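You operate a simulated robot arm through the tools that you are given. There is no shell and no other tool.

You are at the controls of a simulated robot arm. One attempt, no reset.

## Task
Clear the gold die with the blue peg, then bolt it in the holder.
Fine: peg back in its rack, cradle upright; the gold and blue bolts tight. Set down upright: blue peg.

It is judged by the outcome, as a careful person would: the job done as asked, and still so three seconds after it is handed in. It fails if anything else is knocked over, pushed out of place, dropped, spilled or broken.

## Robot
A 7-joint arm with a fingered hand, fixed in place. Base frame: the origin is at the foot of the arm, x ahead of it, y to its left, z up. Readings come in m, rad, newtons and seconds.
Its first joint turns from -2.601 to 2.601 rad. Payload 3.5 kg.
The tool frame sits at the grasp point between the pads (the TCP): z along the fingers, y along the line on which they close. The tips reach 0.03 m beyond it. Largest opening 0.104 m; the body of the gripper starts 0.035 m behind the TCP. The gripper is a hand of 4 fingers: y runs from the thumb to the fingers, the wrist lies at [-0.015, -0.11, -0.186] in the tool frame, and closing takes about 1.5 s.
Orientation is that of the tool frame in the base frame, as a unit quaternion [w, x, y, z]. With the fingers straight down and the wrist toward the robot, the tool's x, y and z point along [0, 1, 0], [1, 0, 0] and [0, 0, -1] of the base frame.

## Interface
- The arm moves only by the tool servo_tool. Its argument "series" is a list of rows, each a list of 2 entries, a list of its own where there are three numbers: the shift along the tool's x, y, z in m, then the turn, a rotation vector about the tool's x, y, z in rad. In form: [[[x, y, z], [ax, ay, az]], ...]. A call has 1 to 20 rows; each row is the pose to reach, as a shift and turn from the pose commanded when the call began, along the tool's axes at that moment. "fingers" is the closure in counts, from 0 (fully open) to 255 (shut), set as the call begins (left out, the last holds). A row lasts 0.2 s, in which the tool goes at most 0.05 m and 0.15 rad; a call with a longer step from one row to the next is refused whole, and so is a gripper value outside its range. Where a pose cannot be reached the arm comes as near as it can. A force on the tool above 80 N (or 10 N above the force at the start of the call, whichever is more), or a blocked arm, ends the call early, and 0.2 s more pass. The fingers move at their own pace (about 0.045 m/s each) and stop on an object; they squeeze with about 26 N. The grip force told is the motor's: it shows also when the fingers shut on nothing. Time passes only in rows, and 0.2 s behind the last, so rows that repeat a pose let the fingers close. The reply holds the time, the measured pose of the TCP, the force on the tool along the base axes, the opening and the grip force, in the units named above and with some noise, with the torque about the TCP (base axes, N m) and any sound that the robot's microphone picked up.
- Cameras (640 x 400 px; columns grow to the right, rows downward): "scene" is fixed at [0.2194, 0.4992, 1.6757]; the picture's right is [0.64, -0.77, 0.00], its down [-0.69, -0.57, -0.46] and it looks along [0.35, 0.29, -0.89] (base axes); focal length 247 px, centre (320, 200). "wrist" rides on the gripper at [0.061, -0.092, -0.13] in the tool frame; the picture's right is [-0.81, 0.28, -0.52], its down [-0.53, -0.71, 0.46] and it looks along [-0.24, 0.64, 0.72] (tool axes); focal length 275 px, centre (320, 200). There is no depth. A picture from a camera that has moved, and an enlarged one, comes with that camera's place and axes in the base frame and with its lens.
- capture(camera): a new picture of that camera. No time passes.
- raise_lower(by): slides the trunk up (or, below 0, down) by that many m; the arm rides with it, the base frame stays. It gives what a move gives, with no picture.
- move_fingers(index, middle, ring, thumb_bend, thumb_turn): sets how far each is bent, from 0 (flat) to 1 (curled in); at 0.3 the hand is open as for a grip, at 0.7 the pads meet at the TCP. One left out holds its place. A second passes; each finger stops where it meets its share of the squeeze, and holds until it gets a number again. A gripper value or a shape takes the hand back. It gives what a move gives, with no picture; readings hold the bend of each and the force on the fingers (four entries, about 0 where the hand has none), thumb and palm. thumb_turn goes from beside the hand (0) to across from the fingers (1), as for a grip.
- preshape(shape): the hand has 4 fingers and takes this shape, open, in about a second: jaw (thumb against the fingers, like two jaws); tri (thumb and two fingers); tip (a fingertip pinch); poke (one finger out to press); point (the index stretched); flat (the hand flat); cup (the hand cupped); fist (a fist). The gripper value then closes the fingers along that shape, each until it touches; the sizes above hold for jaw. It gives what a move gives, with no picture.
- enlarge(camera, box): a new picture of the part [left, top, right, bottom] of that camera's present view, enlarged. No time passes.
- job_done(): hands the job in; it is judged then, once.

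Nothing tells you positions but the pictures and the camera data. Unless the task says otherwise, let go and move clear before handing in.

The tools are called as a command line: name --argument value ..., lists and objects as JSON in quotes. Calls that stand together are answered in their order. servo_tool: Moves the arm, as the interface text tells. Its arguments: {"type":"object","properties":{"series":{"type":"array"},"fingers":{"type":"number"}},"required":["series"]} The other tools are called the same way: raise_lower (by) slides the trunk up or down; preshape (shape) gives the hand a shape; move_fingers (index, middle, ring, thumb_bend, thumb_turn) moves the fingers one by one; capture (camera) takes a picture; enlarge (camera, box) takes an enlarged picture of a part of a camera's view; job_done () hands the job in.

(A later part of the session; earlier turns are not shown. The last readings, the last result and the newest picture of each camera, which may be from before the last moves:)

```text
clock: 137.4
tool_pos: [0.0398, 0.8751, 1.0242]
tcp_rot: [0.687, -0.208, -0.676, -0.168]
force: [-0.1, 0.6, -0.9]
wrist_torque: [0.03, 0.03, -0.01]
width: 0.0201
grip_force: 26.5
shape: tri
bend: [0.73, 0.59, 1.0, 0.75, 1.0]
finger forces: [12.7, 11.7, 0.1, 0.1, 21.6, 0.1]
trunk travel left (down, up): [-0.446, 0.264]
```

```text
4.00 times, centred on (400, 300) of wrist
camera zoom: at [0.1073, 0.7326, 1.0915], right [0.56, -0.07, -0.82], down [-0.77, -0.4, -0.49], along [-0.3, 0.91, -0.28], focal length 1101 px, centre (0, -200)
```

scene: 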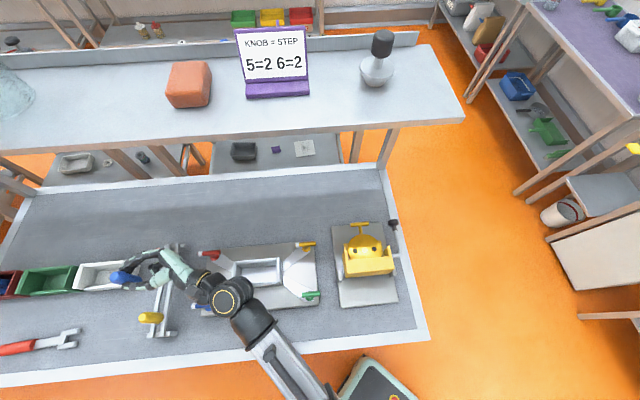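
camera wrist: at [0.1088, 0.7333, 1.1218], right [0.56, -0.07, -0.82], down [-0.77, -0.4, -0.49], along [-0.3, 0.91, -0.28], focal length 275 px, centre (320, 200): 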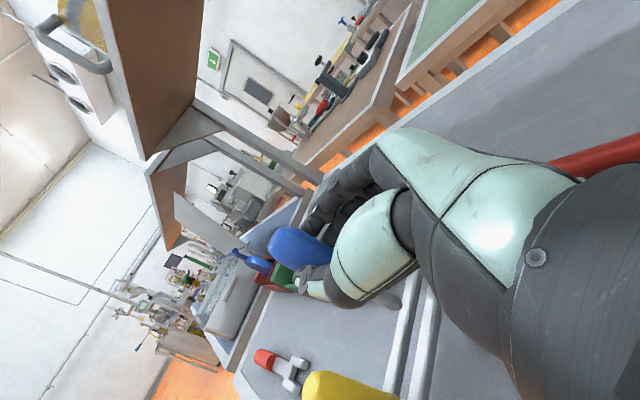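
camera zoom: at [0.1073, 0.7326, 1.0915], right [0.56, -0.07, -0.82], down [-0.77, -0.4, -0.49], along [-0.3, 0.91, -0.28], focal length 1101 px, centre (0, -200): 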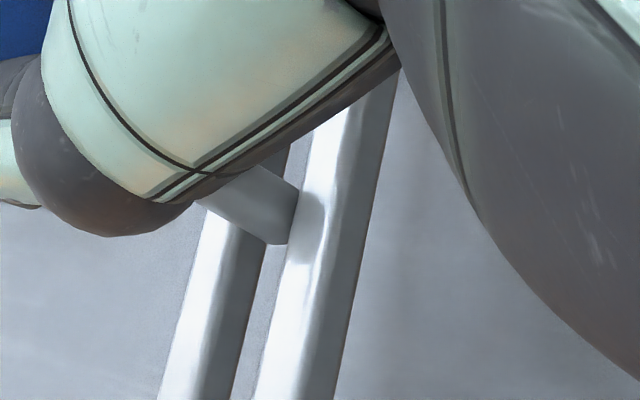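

The tip is now entering the gap with no contact force. Continuing down until the head seats on the rails.

servo_tool --series '[[[-0.006, 0.0003, 0], [0, 0, 0]], [[-0.012, 0.0007, 0], [0, 0, 0]], [[-0.018, 0.001, 0], [0, 0, 0]], [[-0.022, 0.0013, 0], [0, 0, 0]]]'

enlarge --camera "wrist" --box '[340, 250, 460, 350]'

enlarge --camera "scene" --box '[115, 250, 195, 310]'

```text
clock: 138.4
tool_pos: [0.0351, 0.867, 1.0095]
tcp_rot: [0.686, -0.205, -0.677, -0.171]
force: [-0.6, 0.9, -0.3]
wrist_torque: [0.05, 0.06, -0.04]
width: 0.0198
grip_force: 26.2
shape: tri
bend: [0.73, 0.59, 1.0, 0.75, 1.0]
finger forces: [12.5, 11.2, 0.0, 0.0, 21.2, 0.1]
trunk travel left (down, up): [-0.446, 0.264]
```

```text
4.00 times, centred on (400, 300) of wrist
camera zoom: at [0.1021, 0.7247, 1.076], right [0.56, -0.06, -0.82], down [-0.77, -0.4, -0.5], along [-0.3, 0.91, -0.27], focal length 1101 px, centre (0, -200)
```

zoom: 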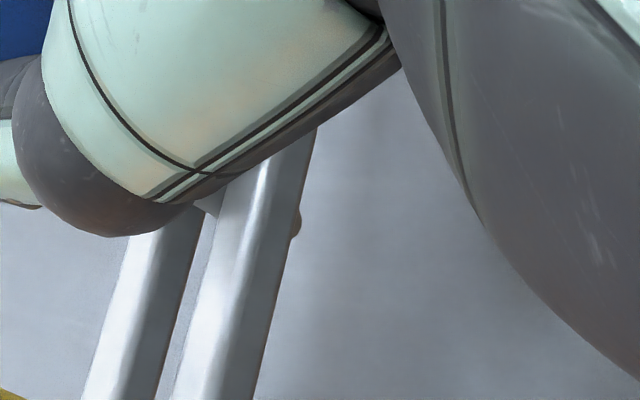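

```text
6.67 times, centred on (155, 280) of scene
camera zoom: at [0.2194, 0.4992, 1.6757], right [0.64, -0.77, 0.0], down [-0.69, -0.57, -0.46], along [0.35, 0.29, -0.89], focal length 1648 px, centre (1420, -333)
```

zoom: 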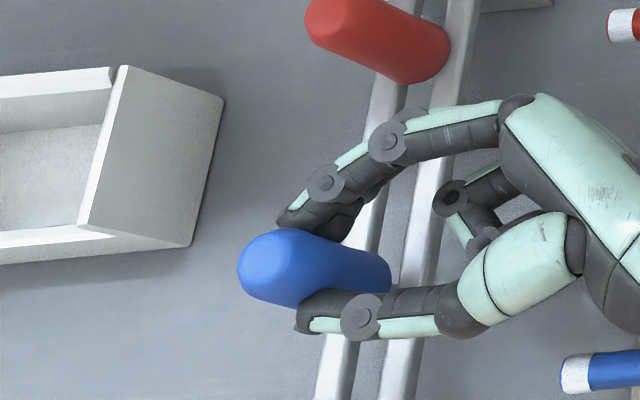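

servo_tool --series '[[[0, 0, 0], [0, 0, 0]], [[0, 0, 0], [0, 0, 0]]]'

enlarge --camera "scene" --box '[135, 260, 185, 300]'

capture --camera "wrist"

```text
clock: 139.0
tool_pos: [0.0353, 0.867, 1.0094]
tcp_rot: [0.686, -0.205, -0.677, -0.171]
force: [-0.7, 0.7, 0.6]
wrist_torque: [0.02, 0.05, 0.02]
width: 0.02
grip_force: 26.1
shape: tri
bend: [0.73, 0.59, 1.0, 0.75, 1.0]
finger forces: [12.7, 10.9, 0.0, 0.1, 21.1, 0.0]
trunk travel left (down, up): [-0.446, 0.264]
```

```text
10.00 times, centred on (160, 280) of scene
camera zoom: at [0.2194, 0.4992, 1.6757], right [0.64, -0.77, 0.0], down [-0.69, -0.57, -0.46], along [0.35, 0.29, -0.89], focal length 2472 px, centre (1920, -600)
```

zoom: 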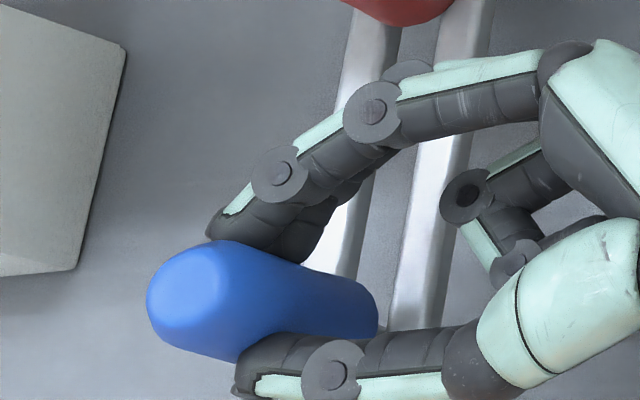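

```text
taken
camera wrist: at [0.102, 0.7247, 1.0757], right [0.57, -0.06, -0.82], down [-0.77, -0.4, -0.5], along [-0.3, 0.91, -0.27], focal length 275 px, centre (320, 200)
```

wrist: 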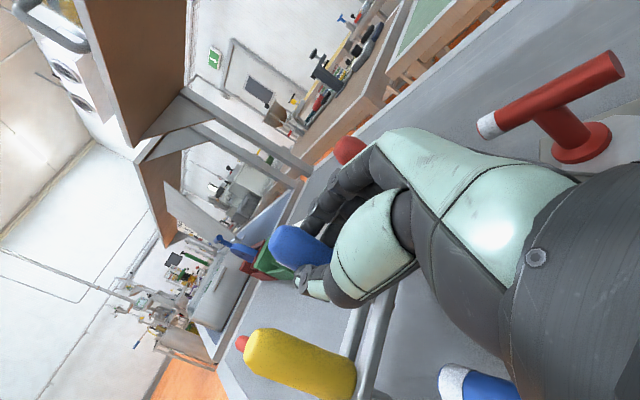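

capture --camera "scene"

enlarge --camera "scene" --box '[150, 230, 330, 345]'

```text
taken
```

scene: 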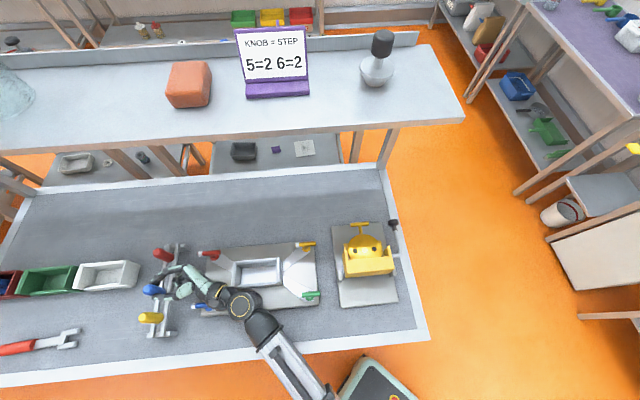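

```text
3.48 times, centred on (240, 288) of scene
camera zoom: at [0.2194, 0.4992, 1.6757], right [0.64, -0.77, 0.0], down [-0.69, -0.57, -0.46], along [0.35, 0.29, -0.89], focal length 860 px, centre (598, -104)
```

zoom: 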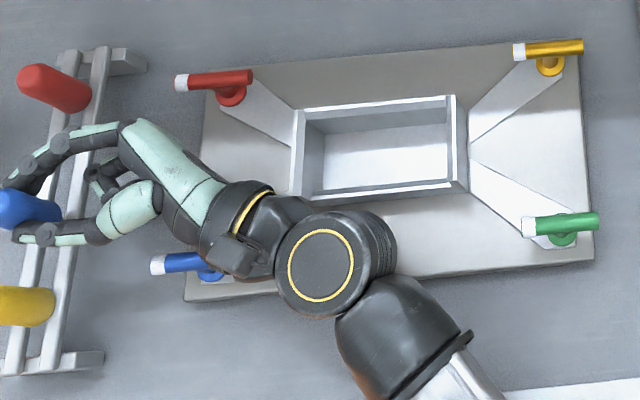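

The wrist is resting near the holder's bolt, so it can't go lower, but the shaft is already about 26 mm into the rail gap. I'll relieve the pressure slightly and check the shaft.

servo_tool --series '[[[0.004, 0, 0], [0, 0, 0]], [[0.008, 0, 0], [0, 0, 0]], [[0.01, 0, 0], [0, 0, 0]]]'

enlarge --camera "wrist" --box '[320, 240, 480, 360]'

enlarge --camera "scene" --box '[115, 240, 215, 320]'

```text
clock: 139.8
tool_pos: [0.0352, 0.8709, 1.0176]
tcp_rot: [0.686, -0.205, -0.677, -0.17]
force: [-0.3, 0.3, -0.8]
wrist_torque: [0.0, 0.0, -0.03]
width: 0.0201
grip_force: 25.6
shape: tri
bend: [0.73, 0.59, 1.0, 0.75, 1.0]
finger forces: [12.2, 11.9, 0.0, 0.1, 21.7, 0.1]
trunk travel left (down, up): [-0.446, 0.264]
```

```text
3.33 times, centred on (400, 300) of wrist
camera zoom: at [0.1025, 0.7288, 1.0838], right [0.56, -0.06, -0.82], down [-0.77, -0.4, -0.5], along [-0.3, 0.91, -0.28], focal length 918 px, centre (53, -133)
```

zoom: 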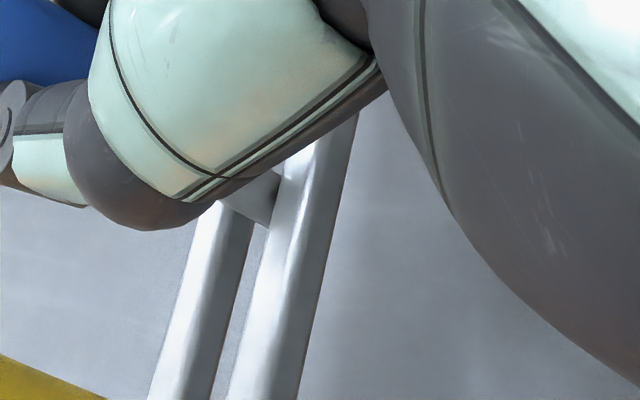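

```text
5.00 times, centred on (165, 280) of scene
camera zoom: at [0.2194, 0.4992, 1.6757], right [0.64, -0.77, 0.0], down [-0.69, -0.57, -0.46], along [0.35, 0.29, -0.89], focal length 1236 px, centre (1095, -200)
```

zoom: 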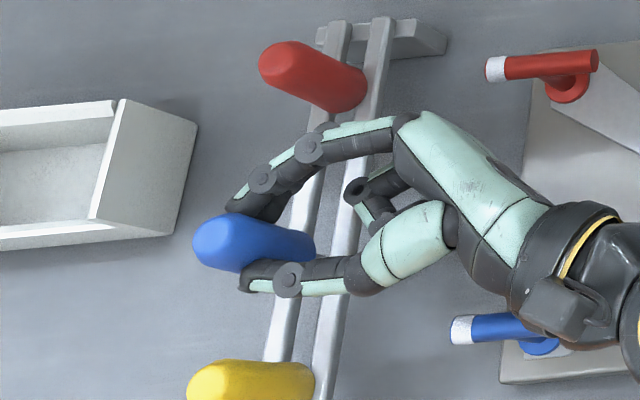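

The shaft is clearly between the rails. I'll lower a few mm without loading the wrist, and let go gently so the head seats on the rails.

servo_tool --series '[[[-0.003, 0, 0], [0, 0, 0]], [[-0.005, 0, 0], [0, 0, 0]]]'

move_fingers --index 0.56 --middle 0.5 --thumb_bend 0.6

enlarge --camera "scene" --box '[115, 240, 215, 320]'

capture --camera "wrist"

```text
clock: 140.4
tool_pos: [0.0371, 0.8718, 1.0197]
tcp_rot: [0.685, -0.204, -0.677, -0.174]
force: [1.3, -0.6, -1.3]
wrist_torque: [-0.01, 0.02, -0.01]
width: 0.0203
grip_force: 25.9
shape: tri
bend: [0.73, 0.59, 1.0, 0.75, 1.0]
finger forces: [12.1, 11.9, 0.0, 0.0, 21.7, 0.1]
trunk travel left (down, up): [-0.446, 0.264]
```

```text
clock: 141.4
tool_pos: [0.0359, 0.8695, 1.0151]
tcp_rot: [0.686, -0.205, -0.677, -0.172]
force: [-0.7, -0.1, -0.1]
wrist_torque: [0.01, -0.01, -0.03]
width: 0.0309
grip_force: 0.6
shape: fingers
bend: [0.56, 0.5, 1.0, 0.6, 1.0]
finger forces: [0.1, 0.1, 0.0, 0.1, 0.0, 0.0]
trunk travel left (down, up): [-0.446, 0.264]
```

```text
5.00 times, centred on (165, 280) of scene
camera zoom: at [0.2194, 0.4992, 1.6757], right [0.64, -0.77, 0.0], down [-0.69, -0.57, -0.46], along [0.35, 0.29, -0.89], focal length 1236 px, centre (1095, -200)
```

zoom: 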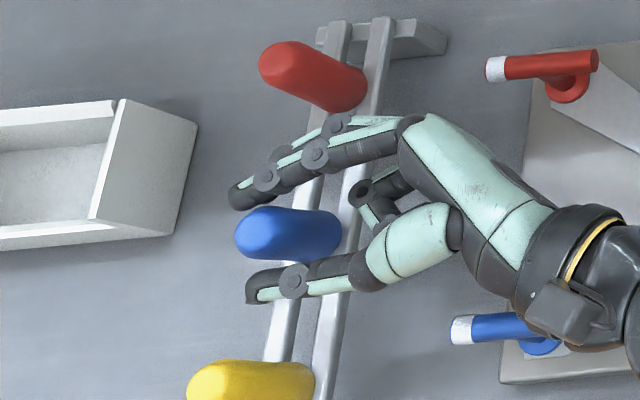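

```text
taken
camera wrist: at [0.1026, 0.7267, 1.0813], right [0.57, -0.06, -0.82], down [-0.77, -0.4, -0.5], along [-0.3, 0.91, -0.27], focal length 275 px, centre (320, 200)
```

wrist: 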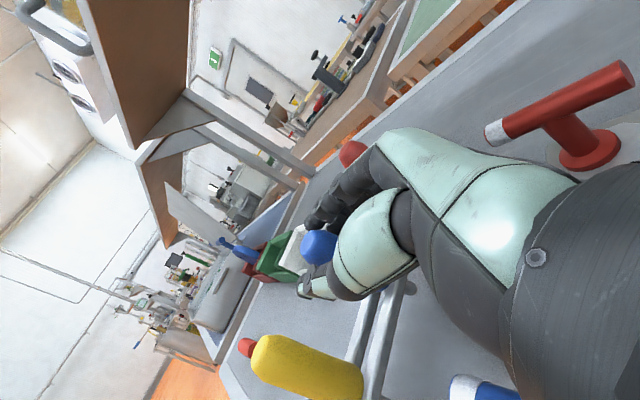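

The peg is seated upright in its slot between red and yellow. I'll move straight up off it and back away.

servo_tool --series '[[[0.02, 0, 0], [0, 0, 0]], [[0.045, 0, 0], [0, 0, 0]], [[0.07, 0, 0], [0, 0, 0]], [[0.1, 0, 0], [0, 0, 0]], [[0.12, 0, -0.03], [0, 0, 0]], [[0.12, 0, -0.08], [0, 0, 0]], [[0.12, 0, -0.12], [0, 0, 0]], [[0.12, 0, -0.16], [0, 0, 0]]]'

capture --camera "scene"

enlarge --camera "scene" --box '[115, 230, 255, 345]'

```text
clock: 143.2
tool_pos: [0.1826, 0.7999, 1.1261]
tcp_rot: [0.687, -0.208, -0.676, -0.17]
force: [0.6, -0.3, -0.7]
wrist_torque: [0.0, 0.03, -0.06]
width: 0.0314
grip_force: 0.1
shape: fingers
bend: [0.56, 0.5, 1.0, 0.6, 1.0]
finger forces: [0.0, 0.0, 0.0, 0.0, 0.0, 0.0]
trunk travel left (down, up): [-0.446, 0.264]
```

```text
taken
```

scene: 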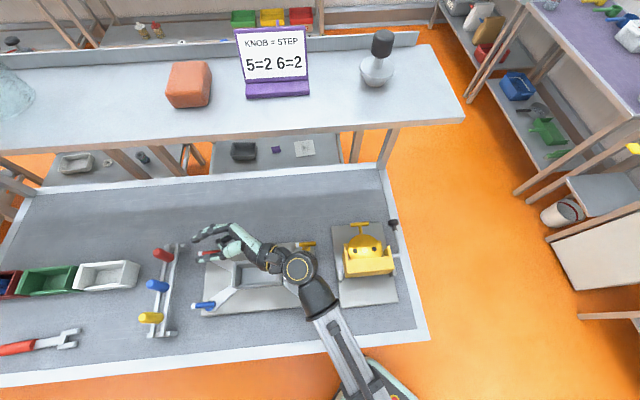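

```text
3.48 times, centred on (185, 288) of scene
camera zoom: at [0.2194, 0.4992, 1.6757], right [0.64, -0.77, 0.0], down [-0.69, -0.57, -0.46], along [0.35, 0.29, -0.89], focal length 860 px, centre (790, -104)
```

zoom: 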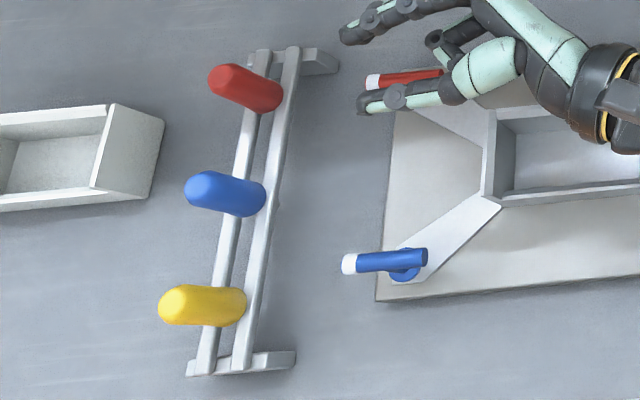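

The rack looks just like at the start. Now I'll point the hand down again and regrasp the peg from above, lower this time so the palm backs up its head for the second push.

servo_tool --series '[[[0, 0, 0], [0, -0.1424, 0]], [[0, 0, 0], [0, -0.2848, 0]], [[0, 0, 0], [0, -0.427, 0]], [[0, 0, 0], [0, -0.57, 0]], [[0, 0, 0], [0, -0.712, 0]], [[0, 0, 0], [0, -0.854, 0]], [[0, 0, 0], [0, -0.997, 0]], [[0, 0, 0], [0, -1.139, 0]], [[0, 0, 0], [0, -1.281, 0]], [[0, 0, 0], [0, -1.424, 0]], [[0, 0, 0], [0, -1.566, 0]]]'

preshape --shape "jaw"

capture --camera "wrist"

enlarge --camera "scene" --box '[130, 250, 190, 300]'

```text
clock: 145.6
tool_pos: [0.184, 0.7999, 1.1253]
tcp_rot: [-0.009, 0.267, 0.963, -0.027]
force: [-0.6, -1.0, 0.4]
wrist_torque: [0.02, -0.02, -0.01]
width: 0.0313
grip_force: 0.0
shape: fingers
bend: [0.56, 0.5, 1.0, 0.6, 1.0]
finger forces: [0.0, 0.0, 0.0, 0.0, 0.0, 0.1]
trunk travel left (down, up): [-0.446, 0.264]
```

```text
clock: 146.5
tool_pos: [0.1819, 0.7995, 1.1261]
tcp_rot: [-0.01, 0.266, 0.963, -0.027]
force: [-0.7, -0.1, 0.5]
wrist_torque: [-0.02, 0.02, -0.03]
width: 0.1036
grip_force: 0.2
shape: jaw
bend: [0.3, 0.3, 0.3, 0.3, 0.98]
finger forces: [0.0, 0.0, 0.0, 0.0, 0.1, 0.1]
trunk travel left (down, up): [-0.446, 0.264]
```

```text
taken
camera wrist: at [0.0871, 0.7593, 1.2621], right [0.85, -0.16, 0.5], down [0.08, -0.91, -0.42], along [0.52, 0.39, -0.76], focal length 275 px, centre (320, 200)
```

wrist: 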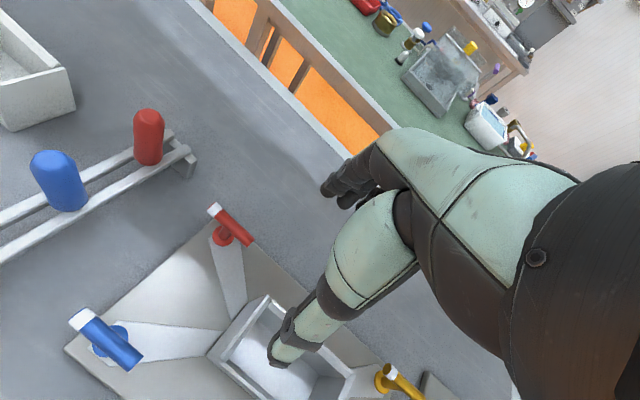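

```text
8.00 times, centred on (160, 275) of scene
camera zoom: at [0.2194, 0.4992, 1.6757], right [0.64, -0.77, 0.0], down [-0.69, -0.57, -0.46], along [0.35, 0.29, -0.89], focal length 1978 px, centre (1600, -400)
```

zoom: 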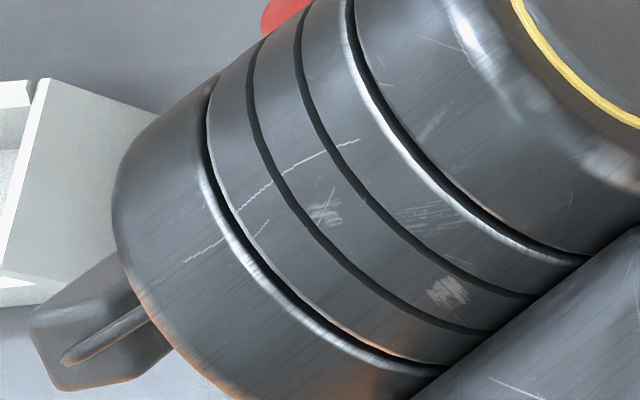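

servo_tool --series '[[[0, 0, 0], [-0.028, -0.0025, 0]], [[0, 0, 0], [-0.057, -0.005, 0]], [[0, 0, 0], [-0.057, -0.005, 0]]]'

servo_tool --series '[[[0.026, -0.006, 0.004], [0, 0, -0.133]], [[0.052, -0.012, 0.008], [0, 0, -0.266]], [[0.078, -0.018, 0.012], [0, 0, -0.4]], [[0.104, -0.023, 0.016], [0, 0, -0.533]], [[0.13, -0.029, 0.02], [0, 0, -0.667]], [[0.1563, -0.035, 0.026], [0, 0, -0.8]]]'

capture --camera "wrist"

enlarge --camera "wrist" --box '[150, 170, 350, 320]'

```text
clock: 147.3
tool_pos: [0.1825, 0.7996, 1.1265]
tcp_rot: [0.001, 0.268, 0.964, 0.0]
force: [0.8, -0.3, -0.5]
wrist_torque: [0.0, -0.02, 0.04]
width: 0.1037
grip_force: 0.0
shape: jaw
bend: [0.3, 0.3, 0.3, 0.3, 0.98]
finger forces: [0.0, 0.0, 0.2, 0.1, 0.0, 0.0]
trunk travel left (down, up): [-0.446, 0.264]
```

```text
clock: 148.7
tool_pos: [0.0296, 0.8513, 1.0998]
tcp_rot: [0.0, -0.131, 0.991, -0.001]
force: [0.0, -0.3, 0.0]
wrist_torque: [-0.02, 0.02, 0.0]
width: 0.1036
grip_force: 0.1
shape: jaw
bend: [0.3, 0.3, 0.3, 0.3, 0.98]
finger forces: [0.1, 0.0, 0.1, 0.0, 0.0, 0.0]
trunk travel left (down, up): [-0.446, 0.264]
```

```text
taken
camera wrist: at [-0.005, 0.7465, 1.2309], right [0.71, 0.48, 0.52], down [0.7, -0.55, -0.45], along [0.07, 0.69, -0.73], focal length 275 px, centre (320, 200)
```

wrist: 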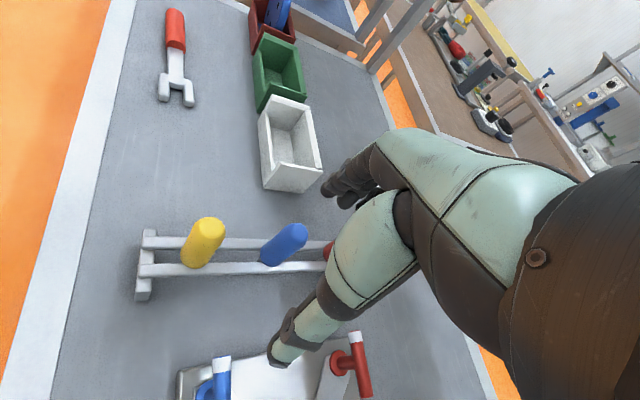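

```text
2.67 times, centred on (250, 245) of wrist
camera zoom: at [-0.005, 0.7465, 1.2309], right [0.71, 0.48, 0.52], down [0.7, -0.55, -0.45], along [0.07, 0.69, -0.73], focal length 734 px, centre (507, 80)
```

zoom: 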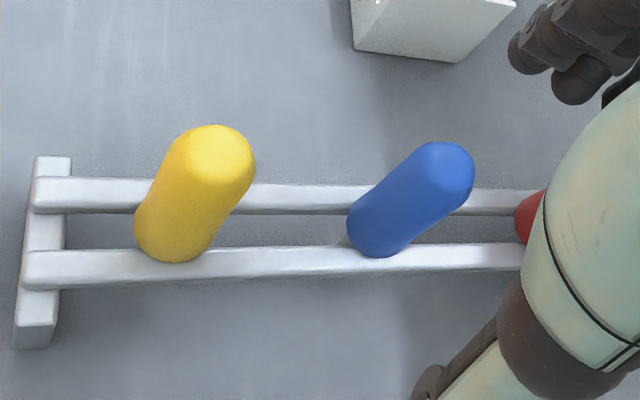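

Peg at (0.0205, 0.892). Moving above it and descending a little deeper than before.

servo_tool --series '[[[-0.0018, 0.0416, 0], [0, 0, 0]], [[-0.0018, 0.0416, 0.03], [0, 0, 0]], [[-0.0018, 0.0416, 0.055], [0, 0, 0]], [[-0.0018, 0.0416, 0.08], [0, 0, 0]], [[-0.0018, 0.0416, 0.094], [0, 0, 0]], [[-0.0018, 0.0416, 0.1], [0, 0, 0]]]'

enlarge --camera "wrist" --box '[200, 160, 400, 310]'

```text
clock: 150.1
tool_pos: [0.0209, 0.8901, 0.9989]
tcp_rot: [0.001, -0.13, 0.991, 0.0]
force: [-0.2, 0.4, 0.8]
wrist_torque: [-0.02, 0.0, 0.02]
width: 0.1041
grip_force: 0.1
shape: jaw
bend: [0.3, 0.3, 0.3, 0.3, 0.98]
finger forces: [0.0, 0.0, 0.0, 0.0, 0.1, 0.0]
trunk travel left (down, up): [-0.446, 0.264]
```

```text
2.67 times, centred on (300, 235) of wrist
camera zoom: at [-0.0141, 0.7866, 1.1304], right [0.71, 0.47, 0.52], down [0.7, -0.55, -0.45], along [0.07, 0.68, -0.73], focal length 734 px, centre (373, 107)
```

zoom: 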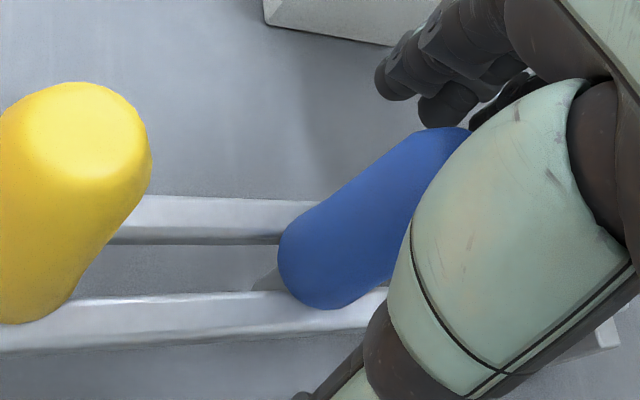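

servo_tool --series '[[[0, 0, 0], [0, 0, 0]], [[0, 0, 0], [0, 0, 0]], [[0, 0, 0], [0, 0, 0]], [[0, 0, 0], [0, 0, 0]], [[0, 0, 0], [0, 0, 0]], [[0, 0, 0], [0, 0, 0]], [[0, 0, 0], [0, 0, 0]], [[0, 0, 0], [0, 0, 0]]]' --fingers 255

enlarge --camera "wrist" --box '[200, 160, 400, 310]'

```text
clock: 151.9
tool_pos: [0.0209, 0.891, 0.9992]
tcp_rot: [0.0, -0.13, 0.992, -0.001]
force: [-0.2, 0.1, -0.4]
wrist_torque: [-0.02, 0.03, -0.02]
width: 0.0202
grip_force: 26.1
shape: jaw
bend: [0.74, 0.57, 0.61, 0.75, 1.0]
finger forces: [13.8, 7.5, 0.1, 0.0, 21.5, 0.1]
trunk travel left (down, up): [-0.446, 0.264]
```

```text
2.67 times, centred on (300, 235) of wrist
camera zoom: at [-0.014, 0.7866, 1.1305], right [0.71, 0.47, 0.52], down [0.7, -0.55, -0.45], along [0.07, 0.68, -0.73], focal length 734 px, centre (373, 107)
```

zoom: 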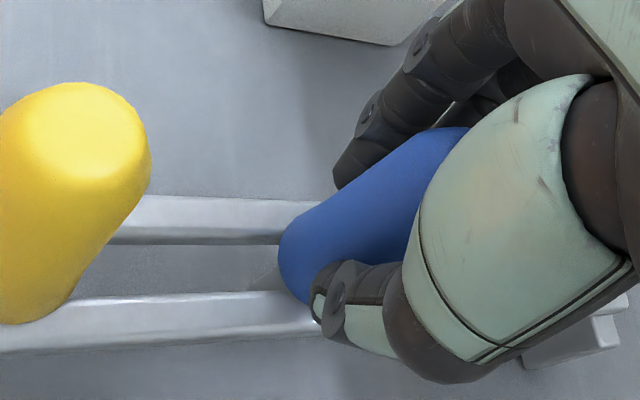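

Gripped. Lifting and raising the trunk a little for the carry.

servo_tool --series '[[[0, 0, -0.02], [0, 0, 0]], [[0, 0, -0.04], [0, 0, 0]], [[0, 0, -0.065], [0, 0, 0]]]'

raise_lower --by 0.06

enlarge --camera "wrist" --box '[245, 200, 345, 300]'

```text
clock: 152.7
tool_pos: [0.0218, 0.8913, 1.0647]
tcp_rot: [0.001, -0.129, 0.992, -0.001]
force: [0.2, 0.1, -0.6]
wrist_torque: [0.02, 0.03, 0.03]
width: 0.02
grip_force: 25.7
shape: jaw
bend: [0.74, 0.57, 0.61, 0.75, 1.0]
finger forces: [13.8, 7.6, 0.1, 0.0, 21.5, 0.0]
trunk travel left (down, up): [-0.446, 0.264]
```

```text
clock: 153.7
tool_pos: [0.0212, 0.8906, 1.1233]
tcp_rot: [0.0, -0.129, 0.992, 0.0]
force: [0.1, -0.1, -0.2]
wrist_torque: [0.0, 0.03, 0.01]
width: 0.0202
grip_force: 25.4
shape: jaw
bend: [0.74, 0.57, 0.61, 0.75, 1.0]
finger forces: [14.0, 7.6, 0.0, 0.0, 21.5, 0.1]
trunk travel left (down, up): [-0.506, 0.204]
```

```text
4.00 times, centred on (295, 250) of wrist
camera zoom: at [-0.0143, 0.7871, 1.2549], right [0.71, 0.47, 0.52], down [0.7, -0.55, -0.45], along [0.07, 0.68, -0.73], focal length 1101 px, centre (420, 0)
```

zoom: 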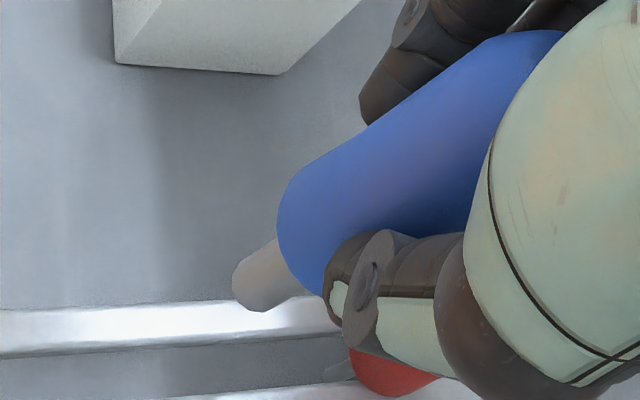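

The peg sits well centred (tip about 81 mm beyond the TCP). Carrying it to above the middle hole.

servo_tool --series '[[[-0.0251, -0.0361, 0], [0, 0, 0.055]], [[-0.0502, -0.0721, 0], [0, 0, 0.11]], [[-0.0753, -0.1082, 0], [0, 0, 0.165]], [[-0.1004, -0.1442, 0], [0, 0, 0.22]], [[-0.1255, -0.1803, 0], [0, 0, 0.275]], [[-0.1506, -0.2164, 0], [0, 0, 0.33]], [[-0.1757, -0.2524, 0], [0, 0, 0.385]], [[-0.2008, -0.2885, 0], [0, 0, 0.44]], [[-0.2259, -0.3246, 0], [0, 0, 0.495]], [[-0.251, -0.3606, 0], [0, 0, 0.55]], [[-0.2761, -0.3967, 0], [0, 0, 0.605]], [[-0.3012, -0.4327, 0], [0, 0, 0.66]], [[-0.3263, -0.4688, 0], [0, 0, 0.715]], [[-0.3263, -0.4688, 0.02], [0, 0, 0.715]]]'

capture --camera "wrist"

enlarge --camera "wrist" --box '[235, 225, 335, 325]'

enlarge --camera "scene" --box '[330, 200, 430, 300]'

```text
clock: 156.7
tool_pos: [0.4581, 0.5211, 1.1042]
tcp_rot: [0.0, 0.225, 0.974, -0.002]
force: [-0.5, -0.1, -0.2]
wrist_torque: [-0.01, 0.01, -0.03]
width: 0.02
grip_force: 27.0
shape: jaw
bend: [0.74, 0.57, 0.61, 0.75, 1.0]
finger forces: [13.9, 7.8, 0.1, 0.0, 21.4, 0.1]
trunk travel left (down, up): [-0.506, 0.204]
```

```text
taken
camera wrist: at [0.3633, 0.4658, 1.2354], right [0.85, -0.11, 0.52], down [0.16, -0.88, -0.45], along [0.5, 0.47, -0.72], focal length 275 px, centre (320, 200)
```

wrist: 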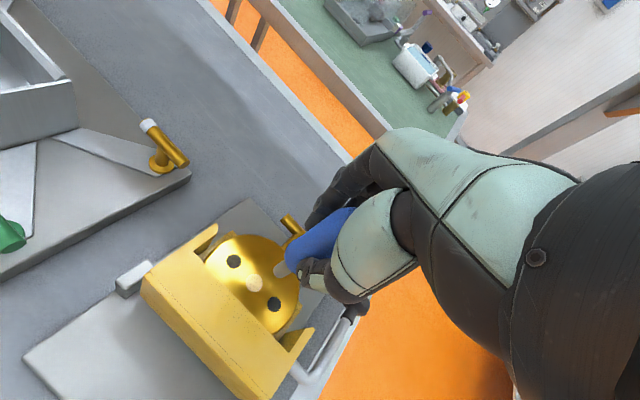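

```text
4.00 times, centred on (285, 275) of wrist
camera zoom: at [0.3633, 0.4658, 1.2354], right [0.85, -0.11, 0.52], down [0.16, -0.88, -0.45], along [0.5, 0.47, -0.72], focal length 1101 px, centre (460, -100)
```

zoom: 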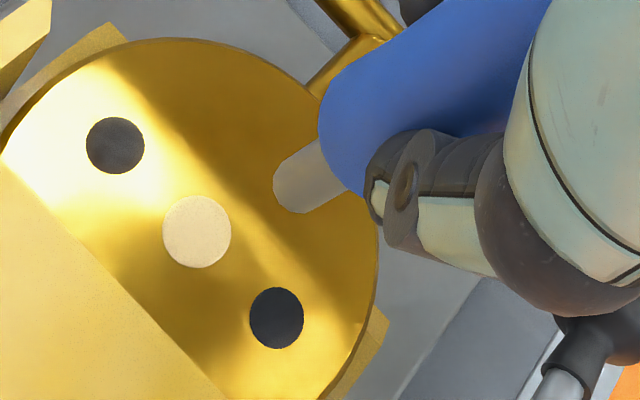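

```text
4.00 times, centred on (380, 250) of scene
camera zoom: at [0.2194, 0.4992, 1.6757], right [0.64, -0.77, 0.0], down [-0.69, -0.57, -0.46], along [0.35, 0.29, -0.89], focal length 989 px, centre (80, 0)
```

zoom: 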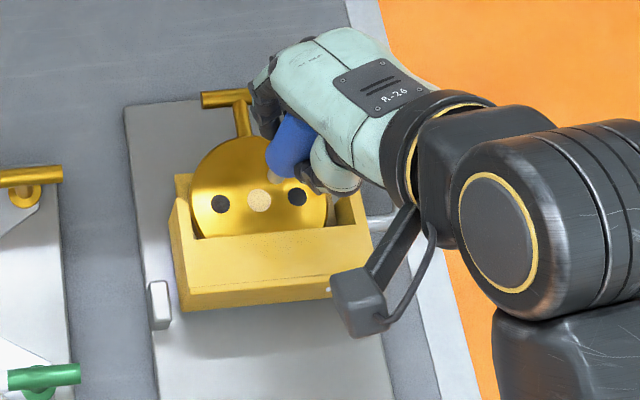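

Plug B is about 3–5 mm to the left of the tip in tool axes. I'll correct and lower to about 1 cm above for a check.

servo_tool --series '[[[0.003, 0.0, 0.015], [0, 0, 0]], [[0.0035, 0.0, 0.03], [0, 0, 0]], [[0.0035, 0.0, 0.036], [0, 0, 0]], [[0.0035, 0.0, 0.036], [0, 0, 0]]]'

enlarge --camera "wrist" --box '[235, 225, 335, 325]'

enlarge --camera "scene" --box '[350, 225, 400, 265]'

```text
clock: 157.7
tool_pos: [0.4539, 0.5239, 1.0679]
tcp_rot: [0.001, 0.226, 0.974, -0.001]
force: [-0.1, -0.1, -0.3]
wrist_torque: [0.0, -0.01, 0.01]
width: 0.0201
grip_force: 26.0
shape: jaw
bend: [0.74, 0.57, 0.61, 0.75, 1.0]
finger forces: [13.9, 8.0, 0.1, 0.1, 21.5, 0.1]
trunk travel left (down, up): [-0.506, 0.204]
```

```text
4.00 times, centred on (285, 275) of wrist
camera zoom: at [0.3592, 0.4681, 1.1994], right [0.85, -0.11, 0.52], down [0.17, -0.88, -0.45], along [0.5, 0.47, -0.72], focal length 1101 px, centre (460, -100)
```

zoom: 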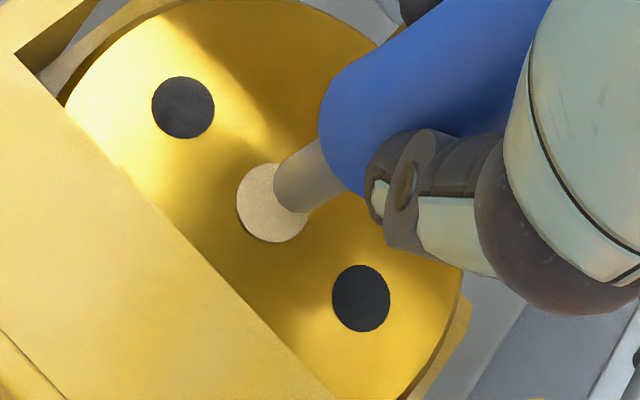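

```text
10.00 times, centred on (375, 245) of scene
camera zoom: at [0.2194, 0.4992, 1.6757], right [0.64, -0.77, 0.0], down [-0.69, -0.57, -0.46], along [0.35, 0.29, -0.89], focal length 2472 px, centre (-230, -250)
```

zoom: 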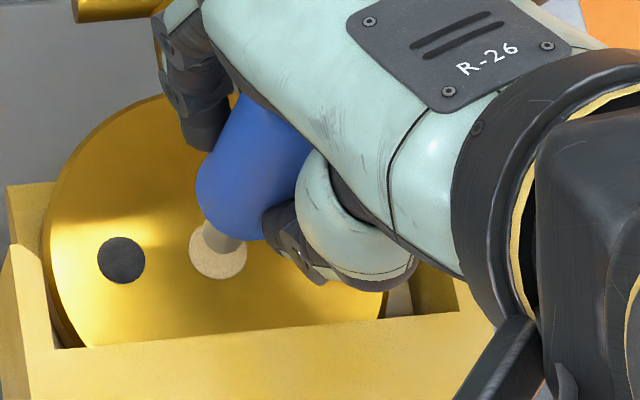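

Both views agree the tip is dead centre over plug B. Pressing down slowly.

servo_tool --series '[[[0, 0, 0.004], [0, 0, 0]], [[0, 0, 0.008], [0, 0, 0]], [[0, 0, 0.011], [0, 0, 0]], [[0, 0, 0.013], [0, 0, 0]]]'

enlarge --camera "wrist" --box '[235, 225, 335, 325]'

```text
clock: 158.7
tool_pos: [0.4521, 0.5217, 1.0615]
tcp_rot: [0.002, 0.226, 0.974, 0.002]
force: [1.3, -0.1, 42.6]
wrist_torque: [0.3, -0.19, -0.01]
width: 0.0234
grip_force: 25.9
shape: jaw
bend: [0.74, 0.56, 0.61, 0.77, 1.0]
finger forces: [19.1, 12.5, 0.0, 0.0, 30.1, 0.0]
trunk travel left (down, up): [-0.506, 0.204]
```

```text
4.00 times, centred on (285, 275) of wrist
camera zoom: at [0.3571, 0.4661, 1.1903], right [0.85, -0.11, 0.52], down [0.17, -0.87, -0.46], along [0.51, 0.48, -0.72], focal length 1101 px, centre (460, -100)
```

zoom: 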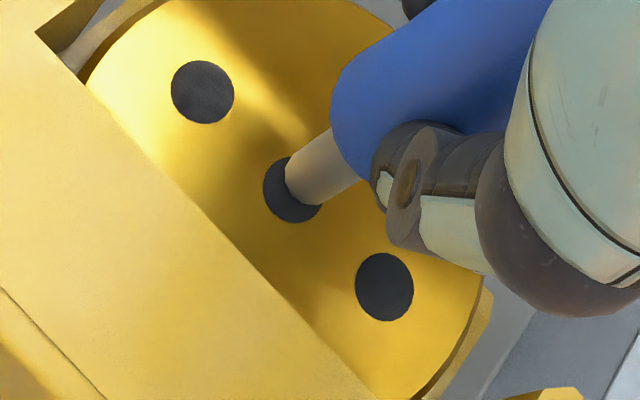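

All three holes now look open. I'll lift away without pushing further and verify.

servo_tool --series '[[[0, 0, -0.01], [0, 0, 0]], [[0, 0, -0.03], [0, 0, 0]], [[0, 0, -0.06], [0, 0, 0]], [[0, 0, -0.07], [0, 0, 0]]]'

capture --camera "wrist"

enlarge --camera "wrist" --box '[150, 200, 390, 350]'

enlarge --camera "scene" --box '[330, 200, 430, 300]'

```text
clock: 159.7
tool_pos: [0.4536, 0.5229, 1.1262]
tcp_rot: [0.001, 0.225, 0.974, -0.001]
force: [0.1, 0.5, 0.0]
wrist_torque: [0.0, 0.01, 0.0]
width: 0.0217
grip_force: 26.1
shape: jaw
bend: [0.74, 0.56, 0.61, 0.76, 1.0]
finger forces: [14.9, 8.9, 0.0, 0.1, 22.4, 0.0]
trunk travel left (down, up): [-0.506, 0.204]
```

```text
taken
camera wrist: at [0.3589, 0.4681, 1.257], right [0.85, -0.11, 0.52], down [0.16, -0.88, -0.45], along [0.5, 0.47, -0.73], focal length 275 px, centre (320, 200)
```

wrist: 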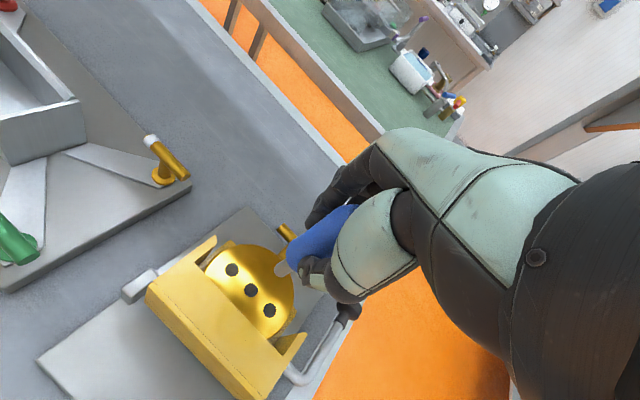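

```text
2.67 times, centred on (270, 275) of wrist
camera zoom: at [0.3589, 0.4681, 1.257], right [0.85, -0.11, 0.52], down [0.16, -0.88, -0.45], along [0.5, 0.47, -0.73], focal length 734 px, centre (453, 0)
```

zoom: 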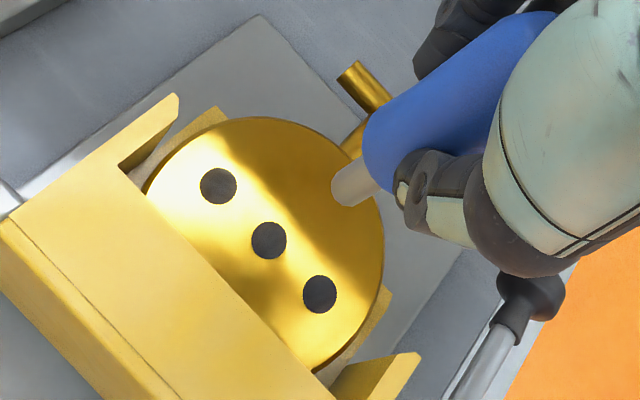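

```text
4.00 times, centred on (380, 250) of scene
camera zoom: at [0.2194, 0.4992, 1.6757], right [0.64, -0.77, 0.0], down [-0.69, -0.57, -0.46], along [0.35, 0.29, -0.89], focal length 989 px, centre (80, 0)
```

zoom: 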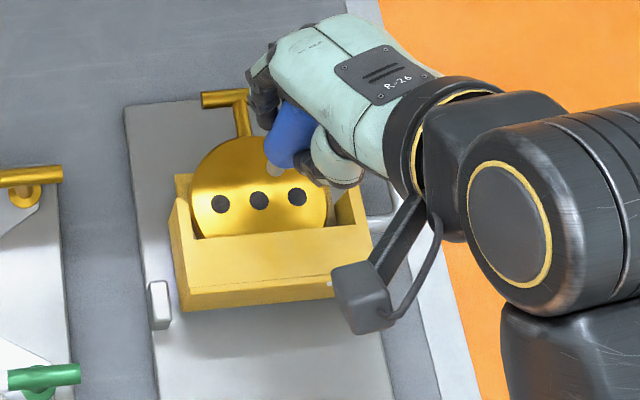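

All three holes are clear. Now back to the rack by the same path.

servo_tool --series '[[[0.0424, 0.0106, 0], [0, 0, -0.055]], [[0.0848, 0.0212, 0], [0, 0, -0.11]], [[0.1271, 0.0319, 0], [0, 0, -0.165]], [[0.1695, 0.0425, 0], [0, 0, -0.22]], [[0.2119, 0.0531, 0], [0, 0, -0.275]], [[0.2543, 0.0637, 0], [0, 0, -0.33]], [[0.2966, 0.0744, 0], [0, 0, -0.385]], [[0.339, 0.085, 0], [0, 0, -0.44]], [[0.3814, 0.0956, 0], [0, 0, -0.495]], [[0.4238, 0.1062, 0], [0, 0, -0.55]], [[0.4661, 0.1169, 0], [0, 0, -0.605]], [[0.5085, 0.1275, 0], [0, 0, -0.66]], [[0.5509, 0.1381, 0], [0, 0, -0.715]], [[0.5509, 0.1381, 0], [0, 0, -0.715]]]'

capture --camera "wrist"

enlarge --camera "wrist" --box '[200, 200, 360, 320]'

```text
clock: 162.7
tool_pos: [0.0185, 0.8912, 1.1238]
tcp_rot: [-0.001, -0.13, 0.991, -0.001]
force: [0.3, 0.7, 0.0]
wrist_torque: [-0.01, -0.02, -0.01]
width: 0.0218
grip_force: 25.8
shape: jaw
bend: [0.74, 0.56, 0.61, 0.76, 1.0]
finger forces: [14.8, 8.9, 0.1, 0.1, 22.1, 0.0]
trunk travel left (down, up): [-0.506, 0.204]
```

```text
taken
camera wrist: at [-0.0167, 0.787, 1.2555], right [0.71, 0.48, 0.52], down [0.7, -0.55, -0.45], along [0.07, 0.68, -0.73], focal length 275 px, centre (320, 200)
```

wrist: 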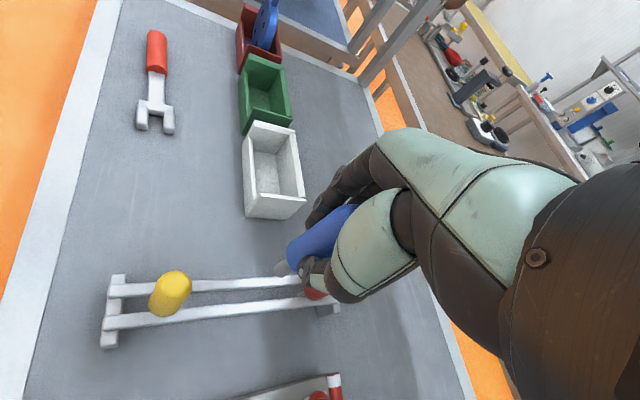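

```text
3.33 times, centred on (280, 260) of wrist
camera zoom: at [-0.0167, 0.787, 1.2555], right [0.71, 0.48, 0.52], down [0.7, -0.55, -0.45], along [0.07, 0.68, -0.73], focal length 918 px, centre (453, 0)
```

zoom: 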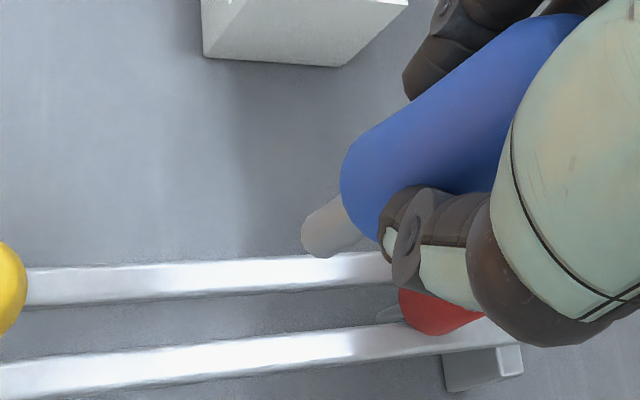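

Nearly aligned; a 2 mm correction, then lower into the slot.

servo_tool --series '[[[0, -0.0018, 0.03], [0, 0, 0]], [[0, -0.0018, 0.06], [0, 0, 0]], [[0, -0.0018, 0.08], [0, 0, 0]], [[0, -0.0018, 0.088], [0, 0, 0]], [[0, -0.0018, 0.094], [0, 0, 0]]]'

enlarge --camera "wrist" --box '[200, 200, 360, 320]'

```text
clock: 163.9
tool_pos: [0.019, 0.8873, 1.0307]
tcp_rot: [0.0, -0.129, 0.992, -0.001]
force: [-0.5, -0.1, 0.2]
wrist_torque: [0.04, 0.01, 0.03]
width: 0.0215
grip_force: 26.3
shape: jaw
bend: [0.74, 0.56, 0.61, 0.76, 1.0]
finger forces: [14.9, 9.0, 0.0, 0.1, 21.9, 0.1]
trunk travel left (down, up): [-0.506, 0.204]
```

```text
3.33 times, centred on (280, 260) of wrist
camera zoom: at [-0.0158, 0.7838, 1.162], right [0.71, 0.47, 0.52], down [0.7, -0.55, -0.45], along [0.07, 0.68, -0.73], focal length 918 px, centre (453, 0)
```

zoom: 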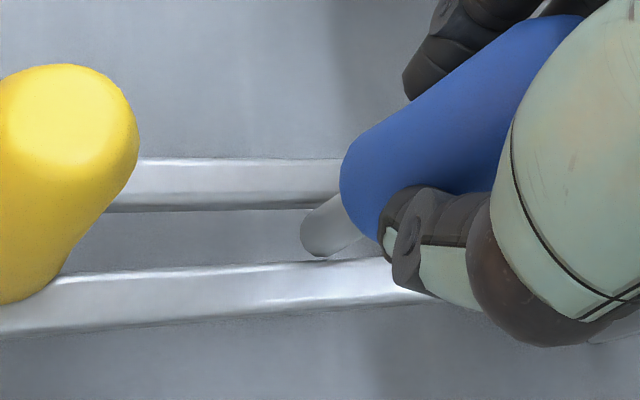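

The tip is right in the gap with no contact. Lowering to seat.

servo_tool --series '[[[0, 0, 0.008], [0, 0, 0]], [[0, 0, 0.016], [0, 0, 0]], [[0, 0, 0.024], [0, 0, 0]], [[0, 0, 0.029], [0, 0, 0]]]'

enlarge --camera "wrist" --box '[200, 200, 360, 320]'

```text
clock: 164.9
tool_pos: [0.0208, 0.8867, 1.0018]
tcp_rot: [0.0, -0.129, 0.992, -0.001]
force: [-0.5, 0.8, 0.0]
wrist_torque: [0.01, 0.0, 0.0]
width: 0.0217
grip_force: 26.2
shape: jaw
bend: [0.74, 0.56, 0.61, 0.76, 1.0]
finger forces: [15.2, 9.0, 0.0, 0.0, 21.8, 0.0]
trunk travel left (down, up): [-0.506, 0.204]
```

```text
3.33 times, centred on (280, 260) of wrist
camera zoom: at [-0.0155, 0.7834, 1.1331], right [0.71, 0.47, 0.52], down [0.7, -0.55, -0.45], along [0.07, 0.68, -0.73], focal length 918 px, centre (453, 0)
```

zoom: 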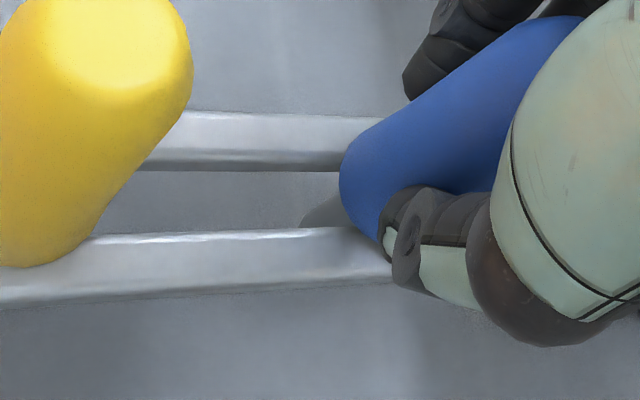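

servo_tool --series '[[[0, 0, 0.002], [0, 0, 0]], [[0, 0, 0.0035], [0, 0, 0]]]'

servo_tool --series '[[[0, 0, 0], [0, 0, 0]], [[0, 0, 0], [0, 0, 0]], [[0, 0, 0], [0, 0, 0]], [[0, 0, 0], [0, 0, 0]], [[0, 0, 0], [0, 0, 0]], [[0, 0, 0], [0, 0, 0]], [[0, 0, 0], [0, 0, 0]]]' --fingers 0

servo_tool --series '[[[0, 0, -0.025], [0, 0, 0]], [[0, 0, -0.05], [0, 0, 0]], [[0, 0, -0.075], [0, 0, 0]], [[0, -0.02, -0.09], [0, 0, 0]], [[0, -0.05, -0.1], [0, 0, 0]], [[0, -0.09, -0.11], [0, 0, 0]], [[0, -0.13, -0.11], [0, 0, 0]]]'

capture --camera "wrist"

capture --camera "scene"

```text
clock: 165.5
tool_pos: [0.0192, 0.8869, 0.9979]
tcp_rot: [0.0, -0.13, 0.992, 0.0]
force: [-0.2, 0.8, -0.4]
wrist_torque: [-0.01, 0.04, 0.02]
width: 0.0222
grip_force: 25.8
shape: jaw
bend: [0.74, 0.56, 0.61, 0.76, 1.0]
finger forces: [15.3, 9.0, 0.0, 0.0, 21.6, 0.1]
trunk travel left (down, up): [-0.506, 0.204]
```

```text
clock: 167.1
tool_pos: [0.0202, 0.8864, 0.9995]
tcp_rot: [0.0, -0.13, 0.992, -0.001]
force: [0.9, -0.5, -0.2]
wrist_torque: [-0.04, 0.01, 0.03]
width: 0.1035
grip_force: 0.1
shape: jaw
bend: [0.3, 0.3, 0.3, 0.3, 0.98]
finger forces: [0.0, 0.0, 0.0, 0.0, 0.1, 0.0]
trunk travel left (down, up): [-0.506, 0.204]
```

```text
clock: 168.7
tool_pos: [0.0534, 0.7618, 1.1096]
tcp_rot: [0.0, -0.129, 0.992, 0.0]
force: [-0.2, 0.1, -1.0]
wrist_torque: [0.0, -0.02, 0.03]
width: 0.104
grip_force: 0.1
shape: jaw
bend: [0.3, 0.3, 0.3, 0.3, 0.98]
finger forces: [0.0, 0.1, 0.1, 0.0, 0.0, 0.0]
trunk travel left (down, up): [-0.506, 0.204]
```

```text
taken
camera wrist: at [0.0183, 0.6565, 1.2403], right [0.71, 0.48, 0.52], down [0.7, -0.55, -0.45], along [0.07, 0.68, -0.73], focal length 275 px, centre (320, 200)
```

wrist: 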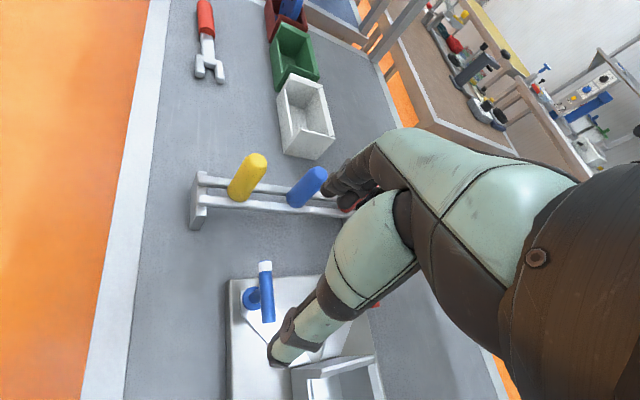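

```text
taken
```

scene: 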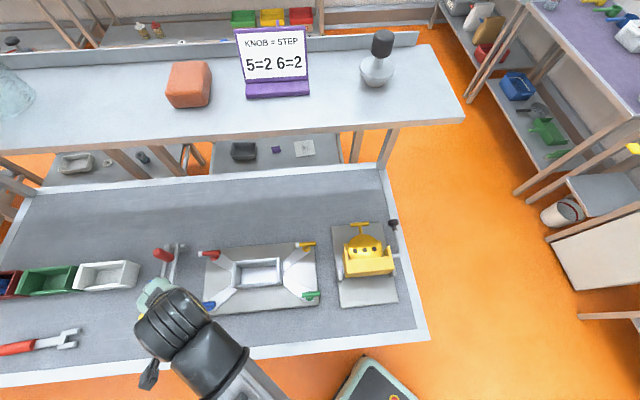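

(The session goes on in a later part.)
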